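You operate a simulated robot arm through the tools that you are given. There is no shell and no other tool. Be economical: measure what you need, move in short steps, check, and stop when the job is done.

Carry out the task below with a simulated two-armed robot. There is one attempt and no reset: what you move stays moved.

Task
Carry the brown carton with both arms and set it on the deck of the trolley.
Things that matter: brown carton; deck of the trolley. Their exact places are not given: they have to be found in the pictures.

It is judged by the outcome, as a careful person would: the job done as asked, and still so three seconds after it is handed in. It fails if anything else is knocked over, pushed out of place, dropped, spilled or broken.

Robot
Two 7-joint arms with two-finger parallel grippers on one trunk, on a base that drives. Base frame: it is fixed to the floor where the robot stands at the start and does not move with it; the origin is under the middle of the robot, x ahead of it, y to its left, z up; the surface under the hand at the start is at about z = 0.8. Units: m, degrees, N and s.
The left shoulder is at the start at [0.07, 0.156, 1.055], the right one opposite. Places, roughly: deck of the trolley [-1.4, -0.2, 0.2]. Payload 3.91 kg a hand.
The tool frame of a hand sits at the grasp point between the pads (the TCP): z along the fingers, y along the line on which they close. The tips reach 0.03 m beyond it. Largest opening 0.11 m; finger width 0.02, thickness 0.01; the body of the gripper, 0.048 by 0.112 m, starts 0.055 m behind the TCP.
Orientation is told as [roll, pitch, yaw] about the base's x, y, z axes, in that order, counted from this pose: with the fingers straight down and closing along the base's y, the tool's x points along the base's -x, its y along +y and its z along -z.

Tools
- The arms move only by the tool jog_arm. It takes "left_rows", "right_rows" or both (then of equal length, played together; a hand with none holds still); each is a list of rows, each an object (a shift or turn left out is 0, a gripper value left out holds the last) with "xyz": the shift along the base's x, y, z in units of 50 mm (1.0 is 50 mm), a list of three; "turn": the turn, a rotation vector about the base's x, y, z in units of 6 degrees (1.0 is 6 degrees), a list of three; "jaw": the opening, from 0 (shut) to 1 (fully open). In form: [{"xyz": [x, y, z], "turn": [rx, ry, rz], "jaw": jaw}, ...]. A call has 1 to 10 rows; each row shifts and turns the commanded pose from where the row before left it. A call with a number of a shift or a turn outside -1 to 1 is refused whole. A row lasts 0.2 s, in which the tool goes at most 0.05 m and 8.6 degrees; a call with a longer step from one row to the next is refused whole, and so is a gripper value outside its range. Where a pose cannot be reached the arm comes as near as it can. A force on the tool above 40 N (or 10 N above the force at the start of the call, whichever is more), or a blocked arm, ends the call early, and 0.2 s more pass. The fingers move at their own pace (about 0.108 m/s each) and stop on an object; they squeeze with about 26 N. The grip force told is the motor's: it shows also when the fingers shut on nothing. Time passes only in rows, and 0.2 s behind the last, so rows that do not move let the fingers close. The reply holds the time, the measured pose of the TCP, the force on the tool along the base axes, the opening and the grip force, in the units named above and with some noise, with the torque about the TCP (base axes, N m) and any sound that the robot's microphone picked up, and new pictures: "views" is both (left out), scene, wrist or none (wrist: the cameras of the hands that moved).
- Cameras (640 x 400 px; columns grow to the right, rows downward): "scene" is now at [0.0613, -0.0975, 1.2997]; the picture's right is [-0.98, -0.22, 0.00], its down [-0.12, 0.55, -0.83] and it looks along [0.18, -0.81, -0.56] (base axes); focal length 214 px, centre (320, 200). "left" rides on the left gripper at [0.072, -0.017, -0.103] in its tool frame; the picture's right is [0.23, 0.97, 0.00], its down [-0.76, 0.18, -0.62] and it looks along [-0.61, 0.14, 0.78] (tool axes); focal length 222 px, centre (320, 200). "right" rides on the right gripper at [0.072, 0.017, -0.103] in its tool frame; the picture's right is [-0.23, 0.97, 0.00], its down [-0.76, -0.18, -0.62] and it looks along [-0.61, -0.14, 0.78] (tool axes); focal length 222 px, centre (320, 200).
- raise_lower(by): slides the trunk up (or, below 0, down) by that many m; the arms and the scene camera ride with it, the base frame stays. It gives what a move gives, with no picture.
- steer(legs): drives the robot by 1 to 6 legs, each [ahead, left, turn to the left] in m, m and degrees, along the robot's own axes; the way and the turn of a leg run together, so that a leg with both is an arc; at most 1.5 m and 180 degrees a leg. The arms and the cameras ride along, it lands a little off, and it stops where it bumps. It gives what a move gives, and a new picture of the scene camera.
- turn_head(pan, tilt): turns the head with the scene camera to pan (to the left, within 86 degrees either way) and tilt (down, from -29 to 69), counted from straight ahead of the robot. It gives what a move gives, and a new picture of the scene camera.
- measure_at(camera, pixels): there is no depth. For up to 12 entries [column, row, z] of the newest picture of that camera ("zoom" is the newest enlarged one), the place [x, y] in the base frame at which the ray of that pixel passes the height z, good to about 0.002 m, but the place of the scene camera against the robot may be out by one fixed shift of up to 0.025 m in any direction. No time passes.
- enlarge(camera, box): a new picture of the part [left, top, right, bottom] of that camera's present view, enlarged. No time passes.
- close_job(): hands the job in; it is judged then, once.

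Go step by step. Measure first, check grasps and placings, and put right what went wrong. The budget is 80 turns and 260 pictures, counting those below and the enlarged ones. Unless the task says otherwise, let go and move clear before handing in.

The tools are called after "Emit:" as name(argument=value, ...) on one line, values as JSON. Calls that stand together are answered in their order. jog_arm: Moves the arms, as the interface text tells. Its arguments: {"type":"object","properties":{"left_rows":{"type":"array"},"right_rows":{"type":"array"},"views":{"type":"string","enum":["both","scene","wrist","none"]}},"required":[]} The other tools are called the same way: raise_lower (by) slides the trunk up or down; steer (legs) drives the base; turn_head (pan, tilt) turns the head that bears the scene camera; measure_at (camera, pixels) gives the place at which the rays of pixels pass given heights; enlarge (camera, box) takes an enlarged picture of a part of a camera's view; close_job () hands the job in.

At the start:

```text
time_s: 0.0
left_tool_pos: [0.6739, -0.1, 1.0859]
left_ee_rot: [0.1, 0.0, 0.0]
left_ft_force: [-1.1, 0.4, -0.2]
left_torque: [0.01, -0.01, -0.02]
left_width: 0.11
left_gripper_force: 0.0
right_tool_pos: [0.4917, -0.6531, 1.1248]
right_ee_rot: [0.0, 0.0, -0.1]
right_ft_force: [-0.2, 0.2, -0.2]
right_torque: [-0.01, 0.02, 0.02]
right_width: 0.1103
right_gripper_force: 0.0
trunk travel left (down, up): [-0.5, 0.44]
robot x, y, heading: [-0.0038, 0.003, 0.0]
head pan, tilt: [-77.6, 34.1]
```

scene: 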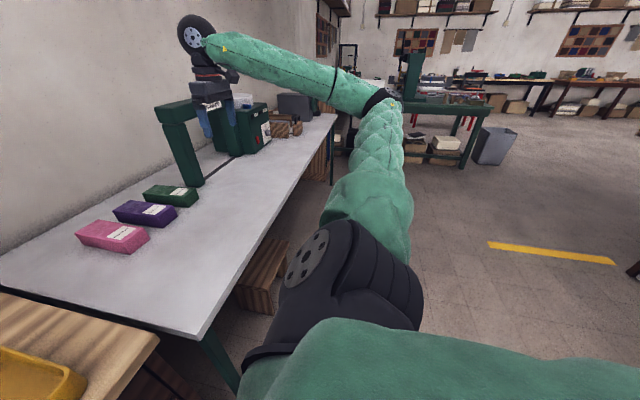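
right: 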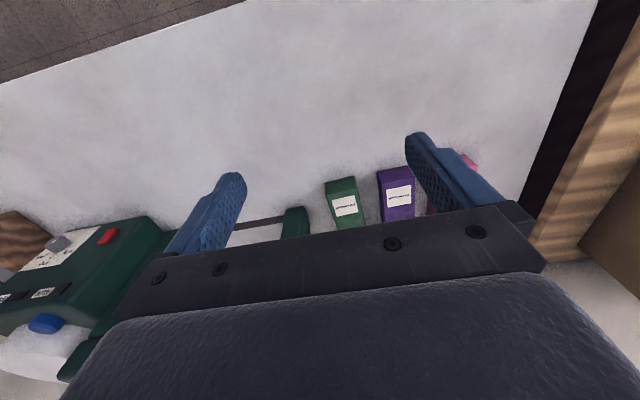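
left: 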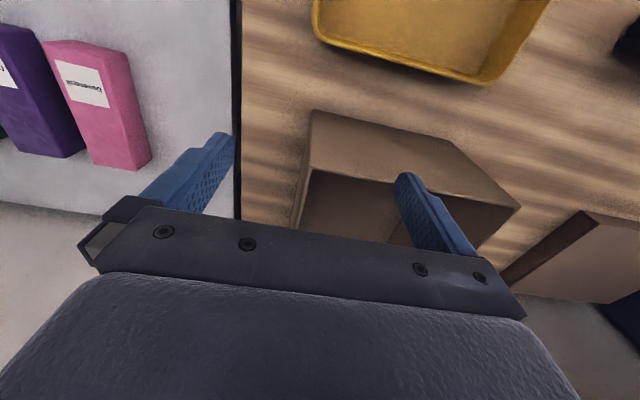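

The left wrist picture shows an open brown carton near (400,190) on a wooden table, with a yellow tray behind it and another box at right. I turn the head to see it.

Emit:
turn_head(pan=0, tilt=45)

```text
time_s: 1.5
left_tool_pos: [0.6732, -0.0988, 1.0856]
left_ee_rot: [0.0, 0.1, 0.0]
left_ft_force: [1.4, -0.3, 0.0]
left_torque: [-0.02, -0.01, -0.02]
left_width: 0.1096
left_gripper_force: 0.0
right_tool_pos: [0.4905, -0.6517, 1.1257]
right_ee_rot: [-0.1, 0.0, 0.0]
right_ft_force: [-0.6, 0.6, -0.1]
right_torque: [-0.02, 0.0, -0.04]
right_width: 0.11
right_gripper_force: 0.1
trunk travel left (down, up): [-0.5, 0.44]
robot x, y, heading: [-0.0001, -0.0021, -0.0]
head pan, tilt: [0.0, 45.0]
```

scene: 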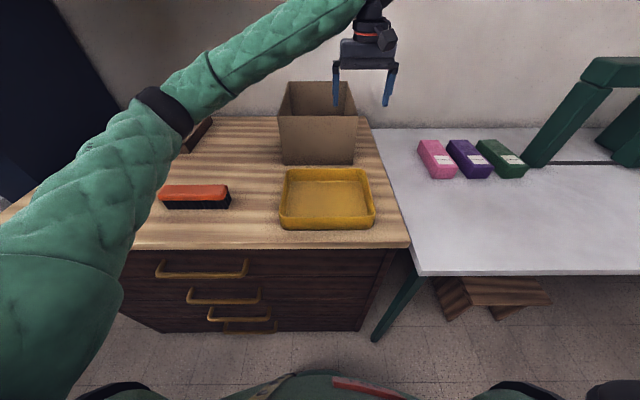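

The open brown carton stands at about (317,125), behind the yellow tray (327,198). I enlarge and measure.

Emit:
enlarge(camera="scene", box=[140, 60, 420, 235])

Emit:
measure_at(camera="scene", pixels=[[281, 162, 0.8], [353, 165, 0.8], [278, 115, 0.95], [358, 117, 0.95], [289, 81, 0.95], [350, 81, 0.95], [284, 228, 0.8], [372, 228, 0.8], [287, 170, 0.84], [366, 170, 0.84], [408, 245, 0.8], [362, 117, 0.8]])

Emit:
measure_at(camera="left", pixels=[[312, 110, 1.0], [312, 110, 0.95], [443, 141, 1.0], [520, 208, 1.0], [443, 141, 0.95], [520, 208, 0.95], [293, 228, 0.8], [305, 168, 0.8]])

```text
2.29 times, centred on (280, 148) of scene
```

zoom: 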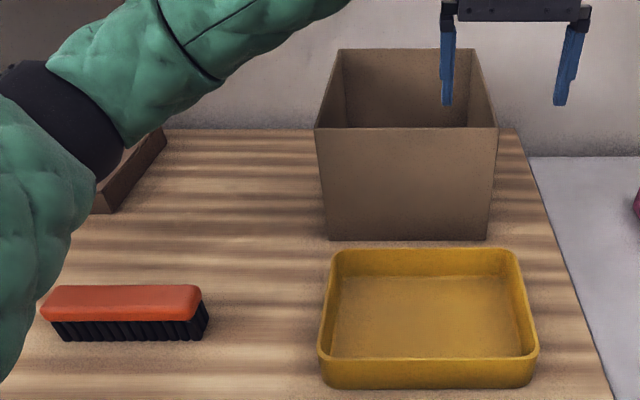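

```text
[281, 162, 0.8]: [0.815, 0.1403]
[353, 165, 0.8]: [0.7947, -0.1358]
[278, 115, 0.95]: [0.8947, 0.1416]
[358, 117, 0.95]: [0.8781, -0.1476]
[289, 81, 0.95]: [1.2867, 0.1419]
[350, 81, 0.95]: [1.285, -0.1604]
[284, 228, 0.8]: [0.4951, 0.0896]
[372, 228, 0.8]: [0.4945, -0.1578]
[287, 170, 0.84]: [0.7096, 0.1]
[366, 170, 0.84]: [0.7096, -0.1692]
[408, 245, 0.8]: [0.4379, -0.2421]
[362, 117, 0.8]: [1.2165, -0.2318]
```

```text
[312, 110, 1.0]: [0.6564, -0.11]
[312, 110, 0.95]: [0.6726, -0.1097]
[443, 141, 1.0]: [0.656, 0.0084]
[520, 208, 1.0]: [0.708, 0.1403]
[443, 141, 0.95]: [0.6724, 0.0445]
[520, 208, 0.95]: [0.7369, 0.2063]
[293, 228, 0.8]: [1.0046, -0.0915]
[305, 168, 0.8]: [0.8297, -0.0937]
```

The scene and left-camera rays do not agree at z=0.8, so the table height is unsure. I look closer through the left camera.

Emit:
enlarge(camera="left", box=[220, 0, 640, 262])

Emit:
turn_head(pan=30, tilt=35)

```text
1.52 times, centred on (430, 131) of left
```

zoom: 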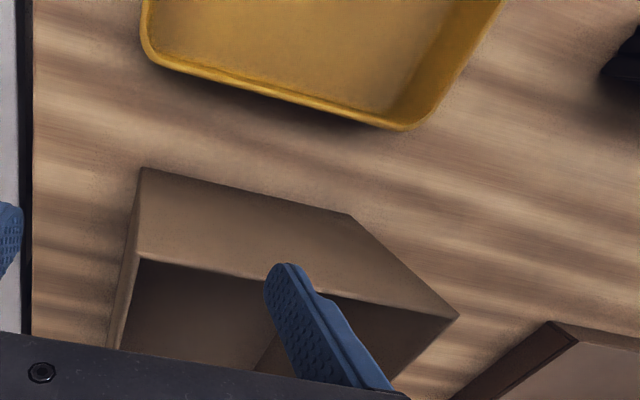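

```text
time_s: 2.5
left_tool_pos: [0.673, -0.0993, 1.0863]
left_ee_rot: [0.0, 0.0, 0.0]
left_ft_force: [0.6, 0.3, 0.1]
left_torque: [-0.02, 0.02, 0.03]
left_width: 0.1101
left_gripper_force: 0.0
right_tool_pos: [0.4925, -0.6511, 1.1254]
right_ee_rot: [0.0, 0.0, 0.0]
right_ft_force: [-0.2, 0.5, -0.3]
right_torque: [-0.01, 0.01, 0.03]
right_width: 0.1101
right_gripper_force: 0.1
trunk travel left (down, up): [-0.5, 0.44]
robot x, y, heading: [-0.0027, 0.003, -0.0]
head pan, tilt: [30.0, 35.0]
```

scene: 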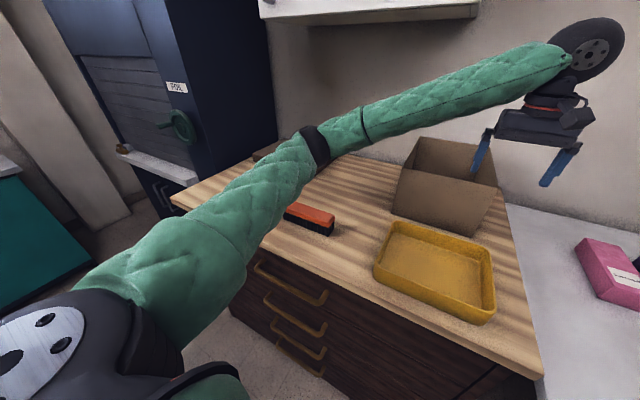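

I calibrate the scene camera against the known fingertips, (476,173) and (545,185), z≈1.056.

Emit:
measure_at(camera="scene", pixels=[[476, 173, 1.056], [545, 185, 1.056], [394, 214, 0.8], [480, 235, 0.8], [403, 170, 0.98], [497, 188, 0.98]])

Emit:
turn_head(pan=0, tilt=35)

```text
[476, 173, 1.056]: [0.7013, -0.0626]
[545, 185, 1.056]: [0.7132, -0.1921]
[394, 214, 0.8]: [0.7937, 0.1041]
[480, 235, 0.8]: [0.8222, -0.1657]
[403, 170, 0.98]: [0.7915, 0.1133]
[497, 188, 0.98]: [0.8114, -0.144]
```

```text
time_s: 3.4
left_tool_pos: [0.6726, -0.1002, 1.0864]
left_ee_rot: [0.0, 0.1, 0.0]
left_ft_force: [-0.4, -0.7, -0.1]
left_torque: [0.0, 0.0, -0.01]
left_width: 0.1102
left_gripper_force: 0.1
right_tool_pos: [0.4916, -0.6526, 1.1247]
right_ee_rot: [0.0, 0.0, 0.0]
right_ft_force: [-0.7, 0.1, -0.2]
right_torque: [-0.03, 0.03, 0.0]
right_width: 0.1097
right_gripper_force: 0.2
trunk travel left (down, up): [-0.5, 0.44]
robot x, y, heading: [0.0, 0.0026, -0.1]
head pan, tilt: [0.0, 35.0]
```

scene: 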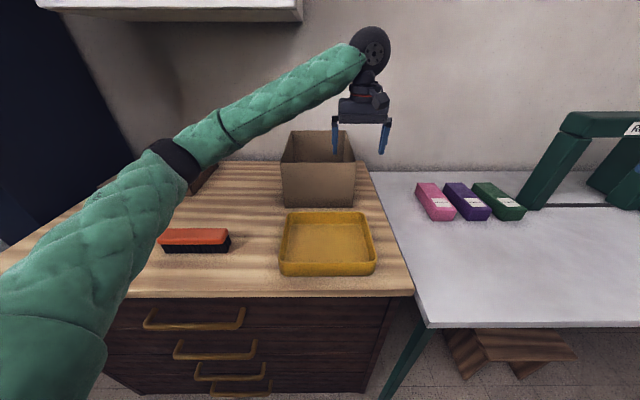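

Scene reads fingertips about (+0.034, −0.027) off from the real ones. I move the left hand up and to the middle of the carton to view it from above with the wrist camera.

Emit:
jog_arm(left_rows=[{"xyz": [0, 0.4, 0.9]}, {"xyz": [0, 0.4, 0.9]}, {"xyz": [0, 0.4, 0.9]}, {"xyz": [0.5, 0.4, 0.7]}, {"xyz": [0.8, 0.4, 0]}, {"xyz": [0.7, 0, 0]}], views="both")

```text
time_s: 4.8
left_tool_pos: [0.772, 0.001, 1.2556]
left_ee_rot: [0.1, 0.1, 0.0]
left_ft_force: [-0.3, 0.2, 0.3]
left_torque: [0.03, -0.02, -0.01]
left_width: 0.11
left_gripper_force: 0.2
right_tool_pos: [0.4922, -0.6528, 1.1239]
right_ee_rot: [0.1, -0.1, 0.1]
right_ft_force: [0.4, -0.2, 0.2]
right_torque: [0.04, 0.0, -0.02]
right_width: 0.11
right_gripper_force: 0.0
trunk travel left (down, up): [-0.5, 0.44]
robot x, y, heading: [0.0007, 0.0004, -0.0]
head pan, tilt: [0.0, 35.0]
```

scene: 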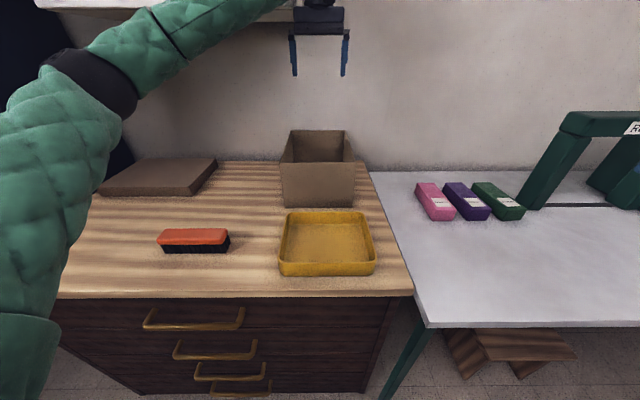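
left: 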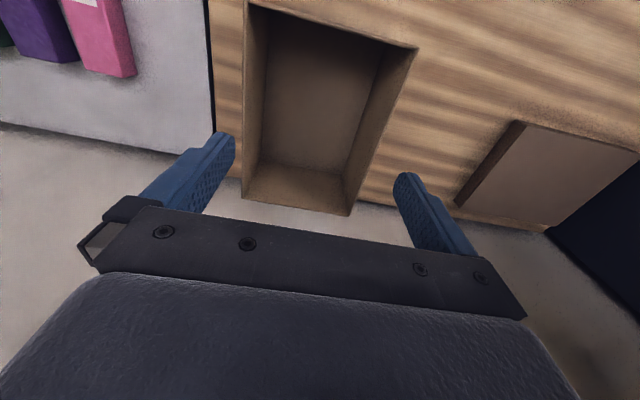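

Now the whole rim is visible in the left picture: corners (248,3), (418,47), (348,215), (241,196). I measure them.

Emit:
measure_at(camera="left", pixels=[[248, 3, 0.98], [418, 47, 0.98], [348, 215, 0.98], [241, 196, 0.98], [262, 160, 0.8], [345, 176, 0.8], [248, 3, 1.02], [418, 47, 1.02], [348, 215, 1.02], [241, 196, 1.02], [262, 160, 0.86], [345, 176, 0.86]])

Emit:
measure_at(camera="scene", pixels=[[284, 204, 0.8], [353, 207, 0.8], [281, 163, 0.98], [357, 164, 0.98], [290, 131, 0.98], [348, 131, 0.98], [294, 75, 1.226], [344, 76, 1.226]])

Emit:
enlarge(camera="left", box=[180, 0, 520, 230])

```text
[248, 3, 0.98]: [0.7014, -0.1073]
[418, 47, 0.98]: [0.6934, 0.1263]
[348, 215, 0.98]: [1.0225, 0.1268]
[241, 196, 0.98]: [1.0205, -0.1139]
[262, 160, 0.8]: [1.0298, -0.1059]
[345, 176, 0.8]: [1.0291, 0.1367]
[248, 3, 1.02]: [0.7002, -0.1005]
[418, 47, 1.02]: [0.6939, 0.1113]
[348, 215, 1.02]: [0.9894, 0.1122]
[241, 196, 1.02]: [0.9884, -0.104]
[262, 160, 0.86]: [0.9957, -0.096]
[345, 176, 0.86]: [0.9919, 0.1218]
```

```text
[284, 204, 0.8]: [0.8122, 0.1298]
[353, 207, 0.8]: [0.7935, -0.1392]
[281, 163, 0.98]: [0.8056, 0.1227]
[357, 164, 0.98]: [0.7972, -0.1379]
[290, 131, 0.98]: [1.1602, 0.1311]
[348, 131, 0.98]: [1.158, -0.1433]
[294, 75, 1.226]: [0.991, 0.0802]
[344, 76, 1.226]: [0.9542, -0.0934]
```

```text
1.74 times, centred on (350, 115) of left
```

zoom: 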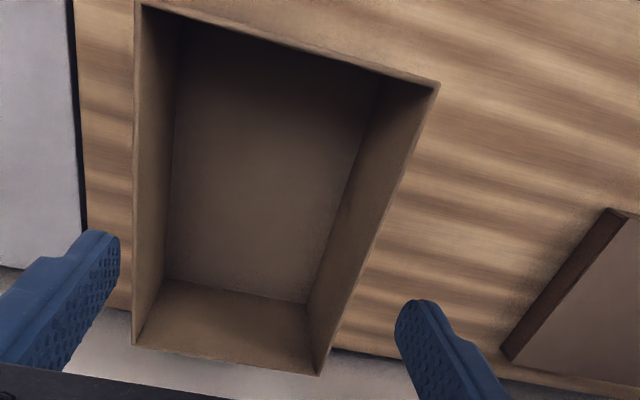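

The two left views triangulate to rim z≈1.017, table z≈0.865, carton x 0.70–0.99, y −0.103–0.113. I will pinch the two side walls at x≈0.845; first bring both hands above them.

Emit:
jog_arm(left_rows=[{"xyz": [0.146, 0.224, 0]}, {"xyz": [0.146, 0.224, 0]}, {"xyz": [0.146, 0.224, 0]}, {"xyz": [0.146, 0.224, 0]}, {"xyz": [0.146, 0.224, 0]}, {"xyz": [0.146, 0.224, 0]}, {"xyz": [0.146, 0.224, 0]}, {"xyz": [0.146, 0.224, 0]}, {"xyz": [0.146, 0.224, 0]}, {"xyz": [0.146, 0.224, 0]}], right_rows=[{"xyz": [0, 0, 0.95]}, {"xyz": [0, 0, 0.95]}, {"xyz": [0.5, 0.84, 0]}, {"xyz": [0.5, 0.84, 0]}, {"xyz": [0.5, 0.84, 0]}, {"xyz": [0.5, 0.84, 0]}, {"xyz": [0.5, 0.84, 0]}, {"xyz": [0.5, 0.84, 0]}, {"xyz": [0.5, 0.84, 0]}, {"xyz": [0.5, 0.84, 0]}], views="both")

```text
time_s: 6.0
left_tool_pos: [0.7798, 0.0144, 1.2574]
left_ee_rot: [1.3, -0.6, -3.4]
left_ft_force: [8.1, -3.2, -13.5]
left_torque: [-0.5, 1.22, -0.51]
left_width: 0.1099
left_gripper_force: 0.1
right_tool_pos: [0.5377, -0.5554, 1.2257]
right_ee_rot: [0.1, -0.5, -0.5]
right_ft_force: [0.7, 0.8, 0.9]
right_torque: [-0.06, -0.04, 0.02]
right_width: 0.1102
right_gripper_force: 0.0
trunk travel left (down, up): [-0.5, 0.44]
robot x, y, heading: [-0.0039, -0.0017, -0.7]
head pan, tilt: [0.0, 35.0]
stopped in row 5 (left hand): the force on the tool passed its limit at 80 N (the readings are from after the stop); the commanded pose is now the measured one
```

scene: 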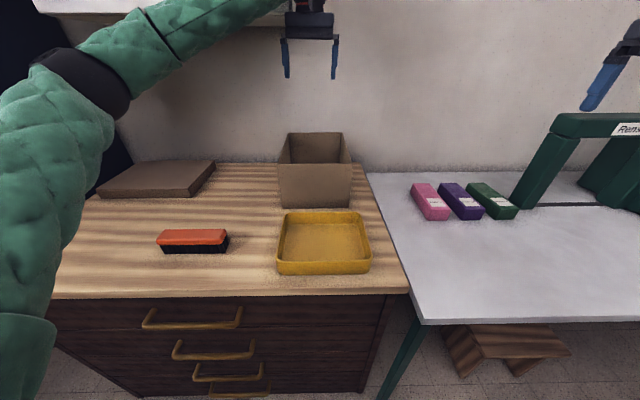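
right: 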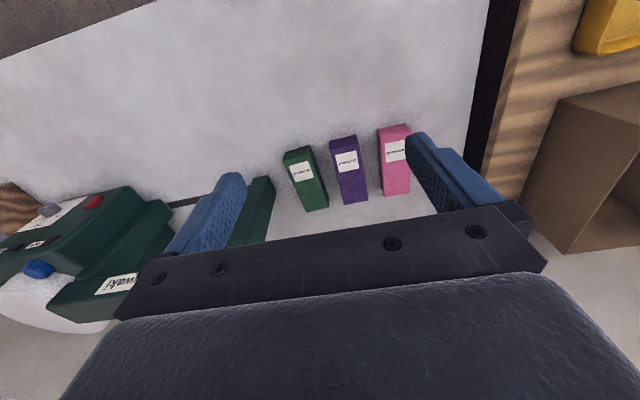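
left: 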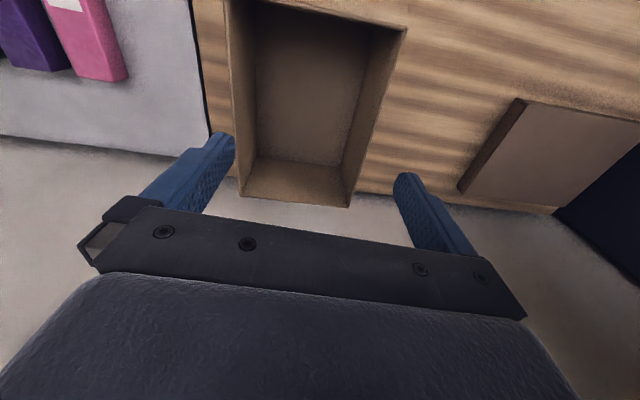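

The left hand/wrist bumped the wall shelf (white, top left of the scene). I back off and lower, then look at the shelf.

Emit:
jog_arm(left_rows=[{"xyz": [-0.8, -0.3, 0], "turn": [0, 0, 0.3]}, {"xyz": [-0.4, 0, -0.8], "turn": [0, 0, 0.3]}, {"xyz": [0, 0, -0.9]}], views="none")

Emit:
turn_head(pan=15, tilt=0)

```text
time_s: 6.8
left_tool_pos: [0.7364, 0.0136, 1.1585]
left_ee_rot: [0.7, 0.3, 1.5]
left_ft_force: [0.9, 0.8, -0.3]
left_torque: [0.01, 0.05, 0.0]
left_width: 0.1097
left_gripper_force: 0.0
right_tool_pos: [0.5538, -0.5516, 1.2182]
right_ee_rot: [-0.2, 0.1, -0.4]
right_ft_force: [0.9, 0.1, -1.6]
right_torque: [-0.03, 0.05, 0.04]
right_width: 0.1101
right_gripper_force: 0.0
trunk travel left (down, up): [-0.5, 0.44]
robot x, y, heading: [-0.0013, -0.0012, -0.2]
head pan, tilt: [0.0, 35.0]
```

```text
time_s: 7.8
left_tool_pos: [0.7333, 0.0114, 1.1628]
left_ee_rot: [0.9, 0.1, 1.3]
left_ft_force: [1.4, 0.4, -0.2]
left_torque: [-0.03, -0.04, -0.04]
left_width: 0.1099
left_gripper_force: 0.1
right_tool_pos: [0.5494, -0.5528, 1.219]
right_ee_rot: [0.0, 0.1, -0.5]
right_ft_force: [0.1, 0.1, 0.3]
right_torque: [0.01, 0.0, 0.02]
right_width: 0.1102
right_gripper_force: 0.1
trunk travel left (down, up): [-0.5, 0.44]
robot x, y, heading: [0.0004, -0.0017, -0.5]
head pan, tilt: [15.0, 0.0]
```

scene: 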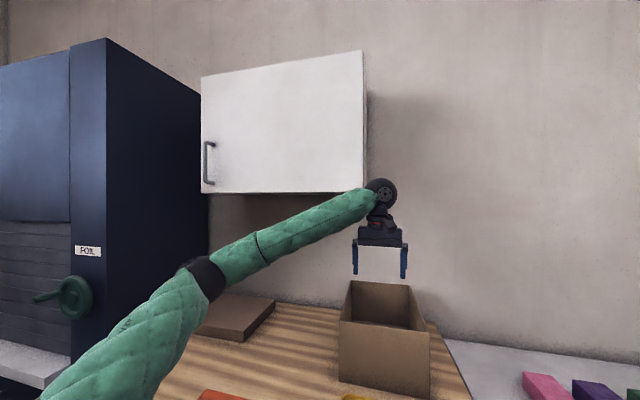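

A white wall cabinet hangs over the table's left back (its lower right corner at (365,193), i.e. z≈1.32); it was only bumped and looks unchanged. I will keep the left hand low (TCP≤1.1) beneath it. I bring the right arm in and re-view the carton.

Emit:
jog_arm(left_rows=[{"xyz": [0, 0, 0], "turn": [-0.15, 0, -0.22]}, {"xyz": [0, 0, 0]}, {"xyz": [0, 0, 0]}, {"xyz": [0, 0, 0]}, {"xyz": [0, 0, 0]}, {"xyz": [0, 0, 0]}, {"xyz": [0, 0, 0]}], right_rows=[{"xyz": [0.5, 0.84, 0], "turn": [0, 0, 0.08]}, {"xyz": [0.5, 0.84, 0]}, {"xyz": [0.5, 0.84, 0]}, {"xyz": [0.5, 0.84, 0]}, {"xyz": [0.5, 0.84, 0]}, {"xyz": [0.5, 0.84, 0]}, {"xyz": [0, 0, -0.9]}], views="both")

```text
time_s: 9.4
left_tool_pos: [0.7346, 0.0098, 1.1625]
left_ee_rot: [0.0, 0.1, 0.1]
left_ft_force: [0.3, -0.4, -0.3]
left_torque: [0.04, 0.01, 0.01]
left_width: 0.11
left_gripper_force: 0.0
right_tool_pos: [0.6994, -0.3045, 1.1721]
right_ee_rot: [0.1, 0.1, 0.0]
right_ft_force: [-1.7, -0.2, 0.2]
right_torque: [0.03, -0.01, 0.0]
right_width: 0.11
right_gripper_force: 0.0
trunk travel left (down, up): [-0.5, 0.44]
robot x, y, heading: [0.0004, -0.0009, -0.1]
head pan, tilt: [15.0, 0.0]
```

scene: 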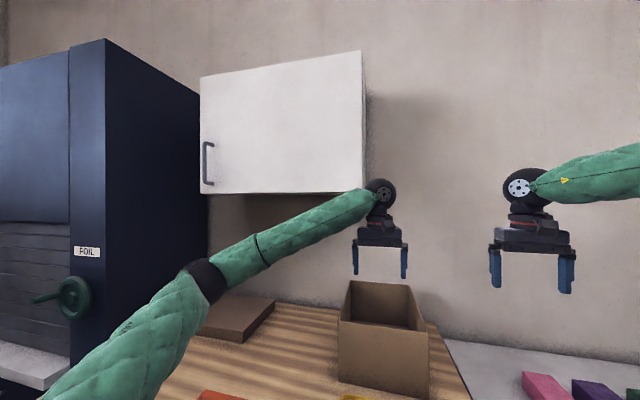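
right: 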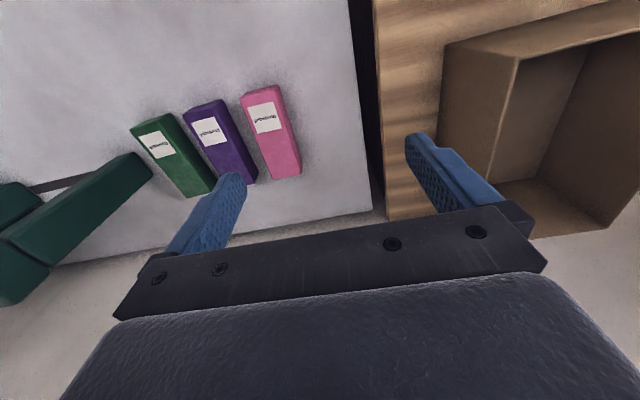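
left: 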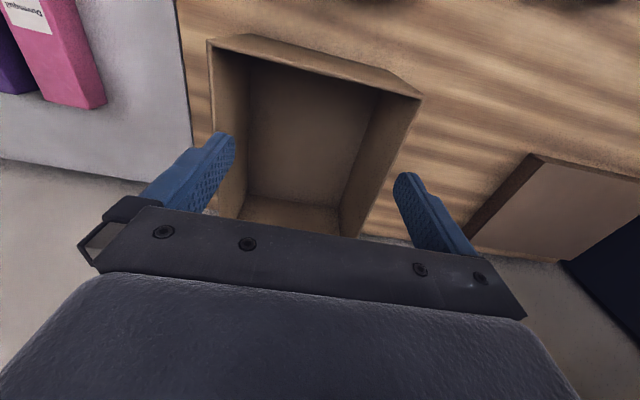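

Both wrist cameras now see the near-right rim corner: left (211,50), right (519,57). I triangulate.

Emit:
measure_at(camera="left", pixels=[[211, 50, 1.0], [211, 50, 1.03], [421, 98, 1.0], [421, 98, 1.03], [247, 33, 0.86], [247, 33, 0.8], [219, 214, 1.0], [219, 214, 1.03], [363, 236, 1.0]])

Emit:
measure_at(camera="right", pixels=[[519, 57, 1.0], [519, 57, 1.03], [441, 43, 0.86], [441, 43, 0.8], [533, 238, 1.0], [533, 238, 1.03]])

Emit:
enlarge(camera="right", box=[400, 0, 640, 250])

Emit:
enlarge(camera="left", box=[180, 0, 460, 240])

```text
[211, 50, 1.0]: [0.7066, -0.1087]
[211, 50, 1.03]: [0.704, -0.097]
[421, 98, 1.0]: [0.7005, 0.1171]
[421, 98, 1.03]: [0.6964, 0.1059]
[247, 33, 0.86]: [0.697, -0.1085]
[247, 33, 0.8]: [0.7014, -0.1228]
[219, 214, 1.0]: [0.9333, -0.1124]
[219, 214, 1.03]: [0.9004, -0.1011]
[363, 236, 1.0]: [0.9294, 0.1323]
```

```text
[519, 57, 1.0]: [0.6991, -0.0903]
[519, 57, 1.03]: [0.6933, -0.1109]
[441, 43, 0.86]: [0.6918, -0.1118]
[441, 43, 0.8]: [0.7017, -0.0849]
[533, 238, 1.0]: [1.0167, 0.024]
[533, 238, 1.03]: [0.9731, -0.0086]
```

```text
1.60 times, centred on (520, 125) of right
```

zoom: 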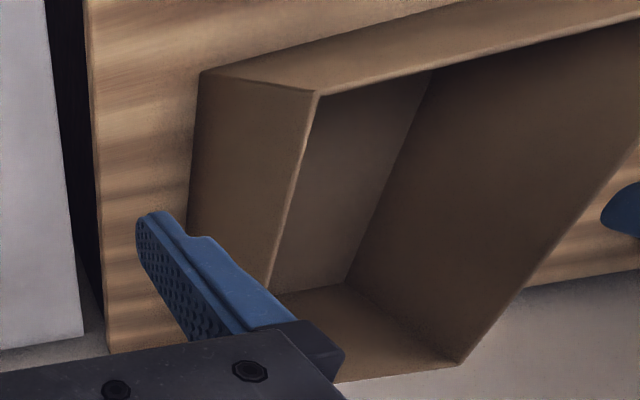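

```text
1.67 times, centred on (320, 120) of left
```

zoom: 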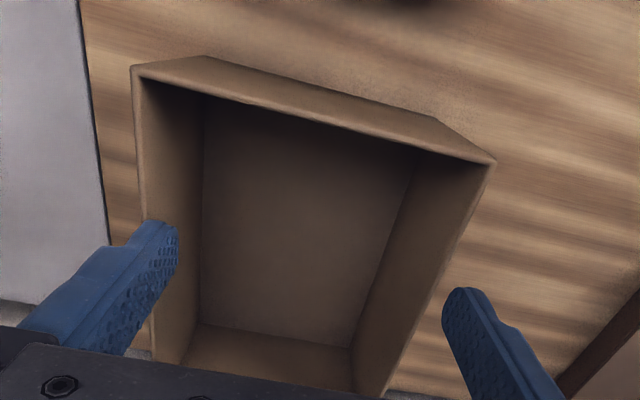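

Triangulation confirms rim z=1.017, right wall y≈−0.102, left wall y≈+0.111. I bring both hands just above the walls at x≈0.835, TCP z≈1.085.

Emit:
jog_arm(left_rows=[{"xyz": [0, 0, -0.52]}, {"xyz": [0, 0, -0.52]}, {"xyz": [0, 0, -0.51]}, {"xyz": [0.4, 0.41, 0]}, {"xyz": [0.4, 0.41, 0]}, {"xyz": [0.4, 0.41, 0]}, {"xyz": [0.4, 0.41, 0]}, {"xyz": [0.4, 0.41, 0]}], right_rows=[{"xyz": [0.45, 0, -0.58]}, {"xyz": [0.45, 0, -0.58]}, {"xyz": [0.45, 0, -0.58]}, {"xyz": [0.27, 0.806, 0]}, {"xyz": [0.27, 0.806, 0]}, {"xyz": [0.27, 0.806, 0]}, {"xyz": [0.27, 0.806, 0]}, {"xyz": [0.27, 0.806, 0]}], views="both")

```text
time_s: 11.2
left_tool_pos: [0.8364, 0.111, 1.0864]
left_ee_rot: [0.0, 0.1, -0.1]
left_ft_force: [0.4, 0.0, 1.4]
left_torque: [-0.01, 0.02, 0.02]
left_width: 0.1098
left_gripper_force: 0.0
right_tool_pos: [0.8157, -0.1277, 1.0861]
right_ee_rot: [-0.1, 0.0, 0.0]
right_ft_force: [-0.4, 0.1, -1.0]
right_torque: [0.0, 0.0, 0.01]
right_width: 0.1099
right_gripper_force: 0.1
right hand out of reach, approached as far as the arm can: row 8
trunk travel left (down, up): [-0.5, 0.44]
robot x, y, heading: [-0.0014, -0.0013, -0.6]
head pan, tilt: [15.0, 0.0]
```

scene: 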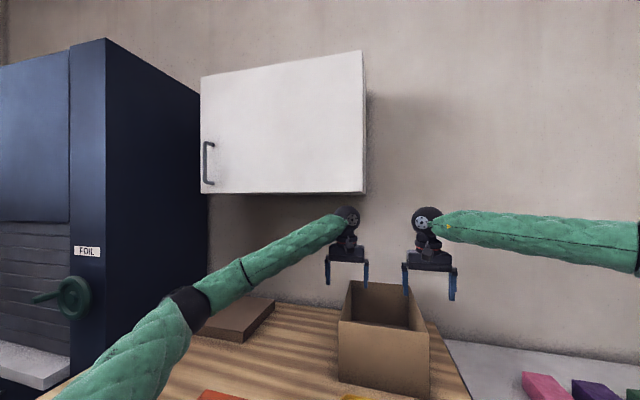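
right: 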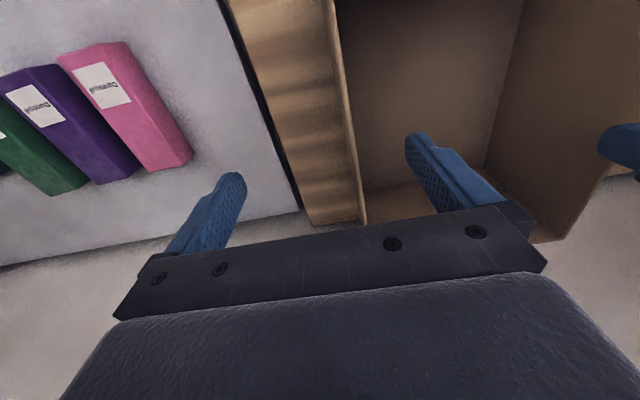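
left: 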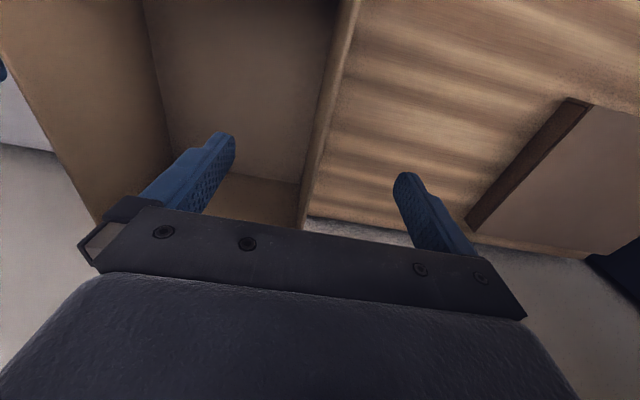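

The right arm ran out of reach at [0.816,−0.128]; driving a bit closer would fix it. I look down to check space between the base and the cabinet.

Emit:
turn_head(pan=0, tilt=69)

```text
time_s: 12.6
left_tool_pos: [0.8349, 0.111, 1.0868]
left_ee_rot: [0.1, 0.1, 0.0]
left_ft_force: [-0.8, 0.6, -0.2]
left_torque: [0.01, -0.03, 0.05]
left_width: 0.1102
left_gripper_force: 0.1
right_tool_pos: [0.8149, -0.1257, 1.0854]
right_ee_rot: [0.0, -0.1, 0.1]
right_ft_force: [-0.4, 0.0, 0.6]
right_torque: [0.03, 0.03, -0.02]
right_width: 0.11
right_gripper_force: 0.0
trunk travel left (down, up): [-0.5, 0.44]
robot x, y, heading: [-0.002, -0.0035, -0.6]
head pan, tilt: [0.0, 68.8]
```

scene: 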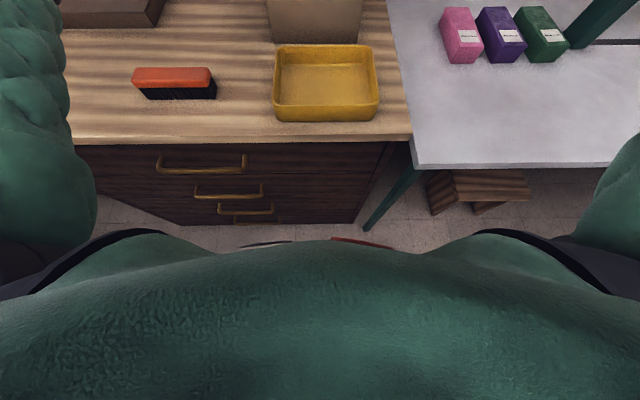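

Emit:
measure_at(camera="scene", pixels=[[260, 137, 0.86], [210, 224, 0.0], [350, 222, 0.0], [270, 244, 0.0], [270, 244, 0.2], [360, 241, 0.2], [415, 166, 0.8]])

Emit:
enlarge(camera="scene", box=[180, 130, 460, 270])

```text
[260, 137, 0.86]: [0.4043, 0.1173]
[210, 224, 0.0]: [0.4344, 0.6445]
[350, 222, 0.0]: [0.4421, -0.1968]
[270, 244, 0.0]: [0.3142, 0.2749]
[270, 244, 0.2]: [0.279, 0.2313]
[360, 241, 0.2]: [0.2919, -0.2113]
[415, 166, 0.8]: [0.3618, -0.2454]
```

```text
2.29 times, centred on (320, 200) of scene
```

zoom: 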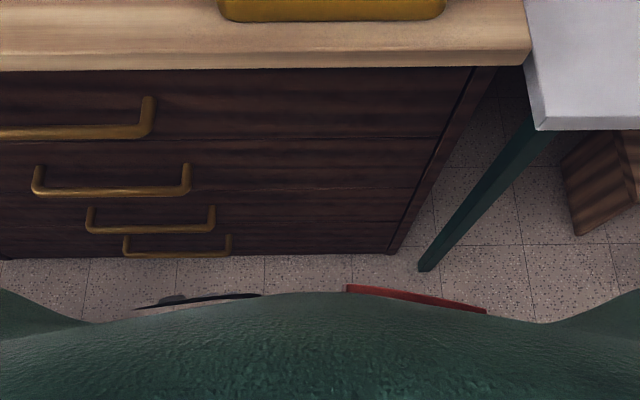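

Base front is about x 0.30 and handles about 0.39, so 0.04 m forward is safe. I pull the left hand back 0.04 first, then drive.

Emit:
jog_arm(left_rows=[{"xyz": [-0.8, 0, 0]}], right_rows=[{"xyz": [-0.4, 0, 0]}], views="none")

Emit:
steer(legs=[[0.045, 0, 0.5]])

```text
time_s: 13.0
left_tool_pos: [0.7944, 0.1141, 1.0892]
left_ee_rot: [-0.1, -0.1, 0.0]
left_ft_force: [-0.8, -1.0, 1.1]
left_torque: [-0.04, -0.06, 0.01]
left_width: 0.11
left_gripper_force: 0.0
right_tool_pos: [0.7922, -0.1239, 1.0882]
right_ee_rot: [-0.1, -0.2, 0.1]
right_ft_force: [-0.6, 0.6, 0.4]
right_torque: [-0.03, -0.05, -0.02]
right_width: 0.1102
right_gripper_force: 0.0
trunk travel left (down, up): [-0.5, 0.44]
robot x, y, heading: [0.0024, 0.0009, -0.5]
head pan, tilt: [0.0, 68.8]
```

```text
time_s: 13.9
left_tool_pos: [0.8402, 0.1188, 1.0858]
left_ee_rot: [0.1, 0.2, 0.4]
left_ft_force: [-0.6, -0.7, -0.1]
left_torque: [-0.02, 0.0, 0.01]
left_width: 0.1101
left_gripper_force: 0.1
right_tool_pos: [0.841, -0.1178, 1.0837]
right_ee_rot: [-0.1, 0.1, 0.5]
right_ft_force: [0.3, 1.1, -0.8]
right_torque: [0.0, 0.05, 0.01]
right_width: 0.11
right_gripper_force: 0.1
trunk travel left (down, up): [-0.5, 0.44]
robot x, y, heading: [0.0477, -0.0007, 0.1]
head pan, tilt: [0.0, 68.8]
```

scene: 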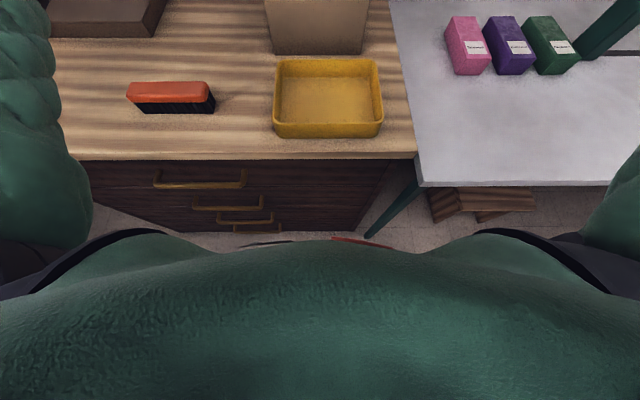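

Both hands are at x≈0.84. I shift the left hand to y 0.112 and the right one to −0.103, then lower to TCP z≈1.03 for a check.

Emit:
jog_arm(left_rows=[{"xyz": [0, -0.14, 0], "turn": [0, 0, -0.07]}, {"xyz": [0, 0, -0.55]}, {"xyz": [0, 0, -0.55]}], right_rows=[{"xyz": [0, 0.3, 0], "turn": [0, 0, -0.08]}, {"xyz": [0, 0, -0.55]}, {"xyz": [0, 0, -0.55]}], views="wrist")

```text
time_s: 14.7
left_tool_pos: [0.8408, 0.1114, 1.0309]
left_ee_rot: [0.0, 0.1, -0.1]
left_ft_force: [-0.8, 0.2, 1.2]
left_torque: [0.0, 0.05, 0.02]
left_width: 0.11
left_gripper_force: 0.1
right_tool_pos: [0.8401, -0.1046, 1.0298]
right_ee_rot: [0.0, 0.1, 0.1]
right_ft_force: [-0.2, 0.9, 0.0]
right_torque: [-0.02, 0.03, 0.01]
right_width: 0.1099
right_gripper_force: 0.1
trunk travel left (down, up): [-0.5, 0.44]
robot x, y, heading: [0.0463, 0.001, -0.3]
head pan, tilt: [0.0, 68.8]
```

right: 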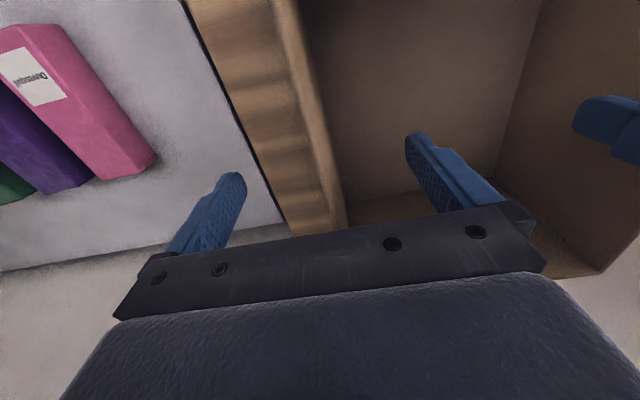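
left: 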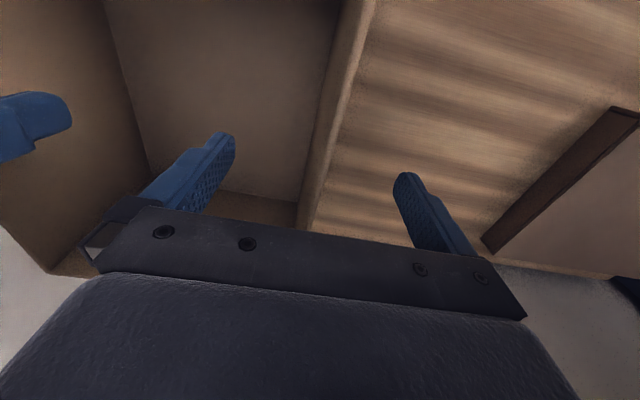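

Each wall lies midway between the fingers (right col≈335, left col≈315). I lower 0.04 and close both grippers.

Emit:
jog_arm(left_rows=[{"xyz": [0, 0, -0.4]}, {"xyz": [0, 0, -0.4]}, {"jaw": 0.5}, {"jaw": 0.2}, {"jaw": 0}, {"jaw": 0}, {"jaw": 0}], right_rows=[{"xyz": [0, 0, -0.4]}, {"xyz": [0, 0, -0.4]}, {"jaw": 0.5}, {"jaw": 0.2}, {"jaw": 0}, {"jaw": 0}, {"jaw": 0}], views="wrist")

```text
time_s: 16.3
left_tool_pos: [0.8398, 0.1113, 0.991]
left_ee_rot: [-0.1, 0.1, -0.1]
left_ft_force: [2.7, -35.9, -0.1]
left_torque: [0.56, -0.03, 0.41]
left_width: 0.0051
left_gripper_force: 25.9
right_tool_pos: [0.8388, -0.1044, 0.9902]
right_ee_rot: [0.1, 0.0, 0.1]
right_ft_force: [-2.3, 35.5, -0.9]
right_torque: [-0.72, 0.01, 0.17]
right_width: 0.0048
right_gripper_force: 26.3
trunk travel left (down, up): [-0.5, 0.44]
robot x, y, heading: [0.0482, -0.0032, -0.0]
head pan, tilt: [0.0, 68.8]
```

right: 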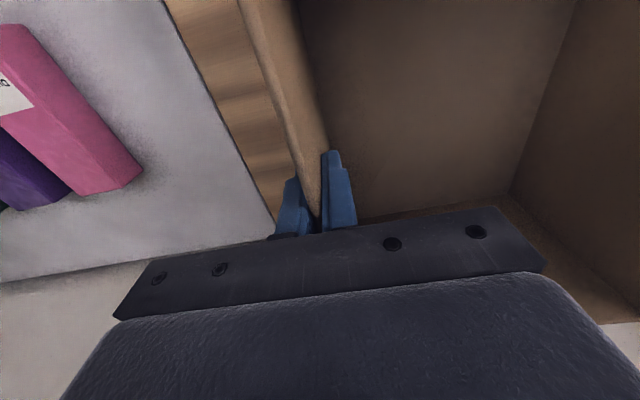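
left: 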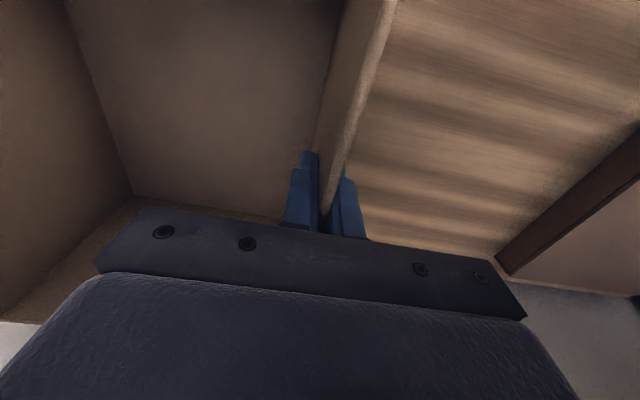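

Both walls (5 mm) are gripped, but the hands pull apart with 36 N; I ease them together by 3 mm each.

Emit:
jog_arm(left_rows=[{"xyz": [0, -0.06, 0]}, {}], right_rows=[{"xyz": [0, 0.06, 0]}, {}], views="none")

```text
time_s: 16.9
left_tool_pos: [0.8394, 0.1096, 0.9907]
left_ee_rot: [0.0, 0.1, 0.0]
left_ft_force: [3.6, -24.4, 0.3]
left_torque: [0.19, -0.18, 0.36]
left_width: 0.0046
left_gripper_force: 26.0
right_tool_pos: [0.8402, -0.1059, 0.9916]
right_ee_rot: [0.0, 0.2, 0.0]
right_ft_force: [-3.2, 24.3, 0.1]
right_torque: [-0.17, 0.18, 0.42]
right_width: 0.0049
right_gripper_force: 26.2
right hand out of reach, approached as far as the arm can: row 1
trunk travel left (down, up): [-0.5, 0.44]
robot x, y, heading: [0.0435, -0.0036, -0.1]
head pan, tilt: [0.0, 68.8]
```

Emit:
jog_arm(left_rows=[{"xyz": [0, -0.06, 0]}, {"xyz": [0, -0.06, 0]}, {}], views="none")

```text
time_s: 17.7
left_tool_pos: [0.8413, 0.1065, 0.9903]
left_ee_rot: [0.1, 0.2, 0.2]
left_ft_force: [1.2, 41.7, -1.1]
left_torque: [-0.64, -0.51, 0.08]
left_width: 0.0049
left_gripper_force: 25.3
right_tool_pos: [0.8411, -0.1092, 0.9901]
right_ee_rot: [0.0, 0.0, -0.2]
right_ft_force: [-0.7, -41.2, 1.5]
right_torque: [0.74, -0.03, 0.41]
right_width: 0.0051
right_gripper_force: 25.6
trunk travel left (down, up): [-0.5, 0.44]
robot x, y, heading: [0.0461, -0.0059, 0.1]
head pan, tilt: [0.0, 68.8]
```

Emit:
jog_arm(left_rows=[{"xyz": [0, 0.07, 0]}, {}], views="none")

```text
time_s: 18.4
left_tool_pos: [0.8401, 0.108, 0.9905]
left_ee_rot: [0.0, 0.2, 0.3]
left_ft_force: [3.3, 0.5, -0.2]
left_torque: [-0.26, 0.15, 0.19]
left_width: 0.0048
left_gripper_force: 26.3
right_tool_pos: [0.8393, -0.1056, 0.9905]
right_ee_rot: [0.0, 0.2, -0.2]
right_ft_force: [-2.9, 0.2, -0.3]
right_torque: [0.2, -0.36, 0.47]
right_width: 0.0051
right_gripper_force: 26.2
trunk travel left (down, up): [-0.5, 0.44]
robot x, y, heading: [0.0442, -0.0024, 0.1]
head pan, tilt: [0.0, 68.8]
stopped in row 2 (right hand): the force on the tool passed its limit at 52 N (the readings are from after the stop); the commanded pose is now the measured one
```

Forces are balanced. I lift with the trunk a little, to keep the hands' relation.

Emit:
raise_lower(by=0.03)

Emit:
jog_arm(left_rows=[{}], right_rows=[{}], views="both")

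```text
time_s: 19.2
left_tool_pos: [0.8402, 0.1068, 1.0219]
left_ee_rot: [0.0, 0.1, 0.1]
left_ft_force: [1.7, 0.8, 7.4]
left_torque: [-0.02, 0.77, -0.07]
left_width: 0.0045
left_gripper_force: 25.8
right_tool_pos: [0.8396, -0.1072, 1.021]
right_ee_rot: [0.0, 0.1, -0.1]
right_ft_force: [2.2, -0.4, 4.8]
right_torque: [0.06, 0.72, 0.27]
right_width: 0.0043
right_gripper_force: 26.5
trunk travel left (down, up): [-0.53, 0.41]
robot x, y, heading: [0.0463, -0.0013, -0.2]
head pan, tilt: [0.0, 68.8]
```

```text
time_s: 19.6
left_tool_pos: [0.8401, 0.1068, 1.0224]
left_ee_rot: [0.1, 0.0, 0.3]
left_ft_force: [1.9, 1.4, 13.0]
left_torque: [-0.08, 0.64, -0.06]
left_width: 0.0048
left_gripper_force: 26.1
right_tool_pos: [0.8386, -0.1071, 1.021]
right_ee_rot: [0.0, -0.1, -0.1]
right_ft_force: [3.6, -1.9, 5.8]
right_torque: [-0.04, 0.61, 0.19]
right_width: 0.0046
right_gripper_force: 26.1
trunk travel left (down, up): [-0.53, 0.41]
robot x, y, heading: [0.0438, -0.0009, -0.0]
head pan, tilt: [0.0, 68.8]
```

scene: 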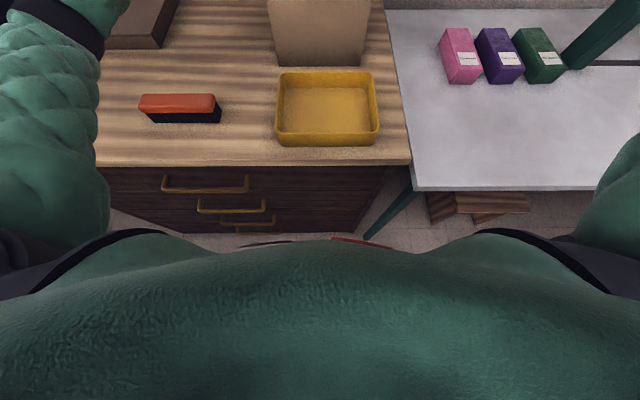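
right: 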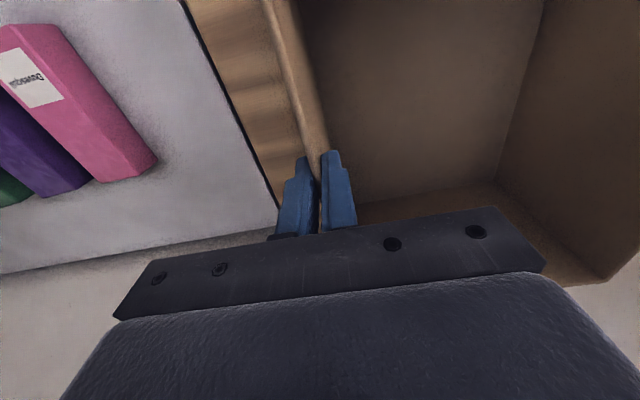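
left: 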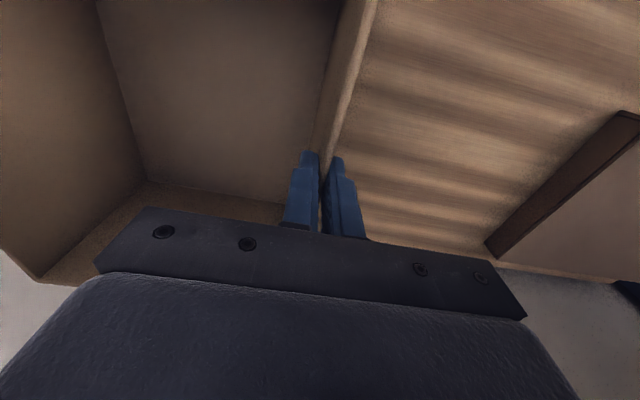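

The carton has lifted (≈17 N shared). I raise 0.045 more to clear the tray and check against the cabinet.

Emit:
raise_lower(by=0.045)

Emit:
turn_head(pan=10, tilt=28)

```text
time_s: 20.4
left_tool_pos: [0.8413, 0.1076, 1.0651]
left_ee_rot: [0.0, 0.2, 0.2]
left_ft_force: [0.4, 2.7, 0.3]
left_torque: [-0.21, -0.07, -0.08]
left_width: 0.0047
left_gripper_force: 26.1
right_tool_pos: [0.8415, -0.1082, 1.0638]
right_ee_rot: [-0.1, 0.1, -0.2]
right_ft_force: [0.4, -3.1, -2.5]
right_torque: [-0.07, 0.11, 0.15]
right_width: 0.0047
right_gripper_force: 25.7
trunk travel left (down, up): [-0.575, 0.365]
robot x, y, heading: [0.0467, -0.0016, -0.1]
head pan, tilt: [0.0, 68.8]
```

```text
time_s: 21.5
left_tool_pos: [0.8405, 0.108, 1.0657]
left_ee_rot: [0.1, 0.1, 0.3]
left_ft_force: [0.7, 4.5, -0.2]
left_torque: [-0.11, -0.04, -0.08]
left_width: 0.0049
left_gripper_force: 26.3
right_tool_pos: [0.8401, -0.1077, 1.0648]
right_ee_rot: [-0.2, 0.1, -0.2]
right_ft_force: [-0.6, -3.9, -2.5]
right_torque: [-0.08, 0.02, 0.17]
right_width: 0.0048
right_gripper_force: 26.2
trunk travel left (down, up): [-0.575, 0.365]
robot x, y, heading: [0.043, 0.0003, 0.0]
head pan, tilt: [10.0, 28.0]
```

scene: 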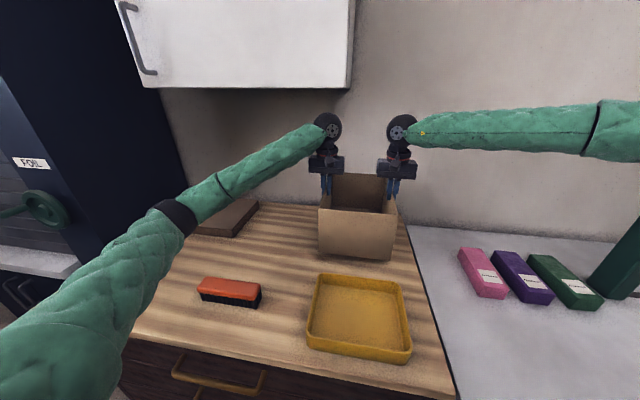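

Emit:
enlarge(camera="scene", box=[280, 100, 440, 300])

Emit:
measure_at(camera="scene", pixels=[[319, 250, 0.865], [391, 259, 0.865], [319, 250, 0.93], [391, 259, 0.93], [318, 209, 1.09], [397, 216, 1.09], [318, 276, 0.9], [403, 281, 0.9]])

```text
2.00 times, centred on (360, 200) of scene
```

zoom: 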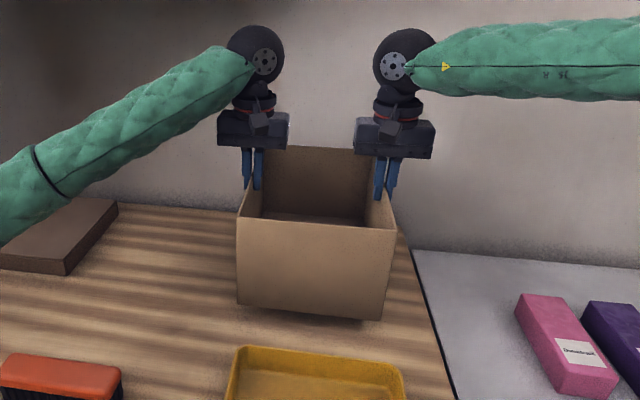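

```text
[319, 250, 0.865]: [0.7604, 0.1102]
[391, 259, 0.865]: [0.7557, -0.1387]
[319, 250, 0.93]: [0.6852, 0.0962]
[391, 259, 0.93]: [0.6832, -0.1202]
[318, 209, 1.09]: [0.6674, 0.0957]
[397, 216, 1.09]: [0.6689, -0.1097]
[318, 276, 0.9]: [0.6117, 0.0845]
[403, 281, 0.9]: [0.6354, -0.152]
```

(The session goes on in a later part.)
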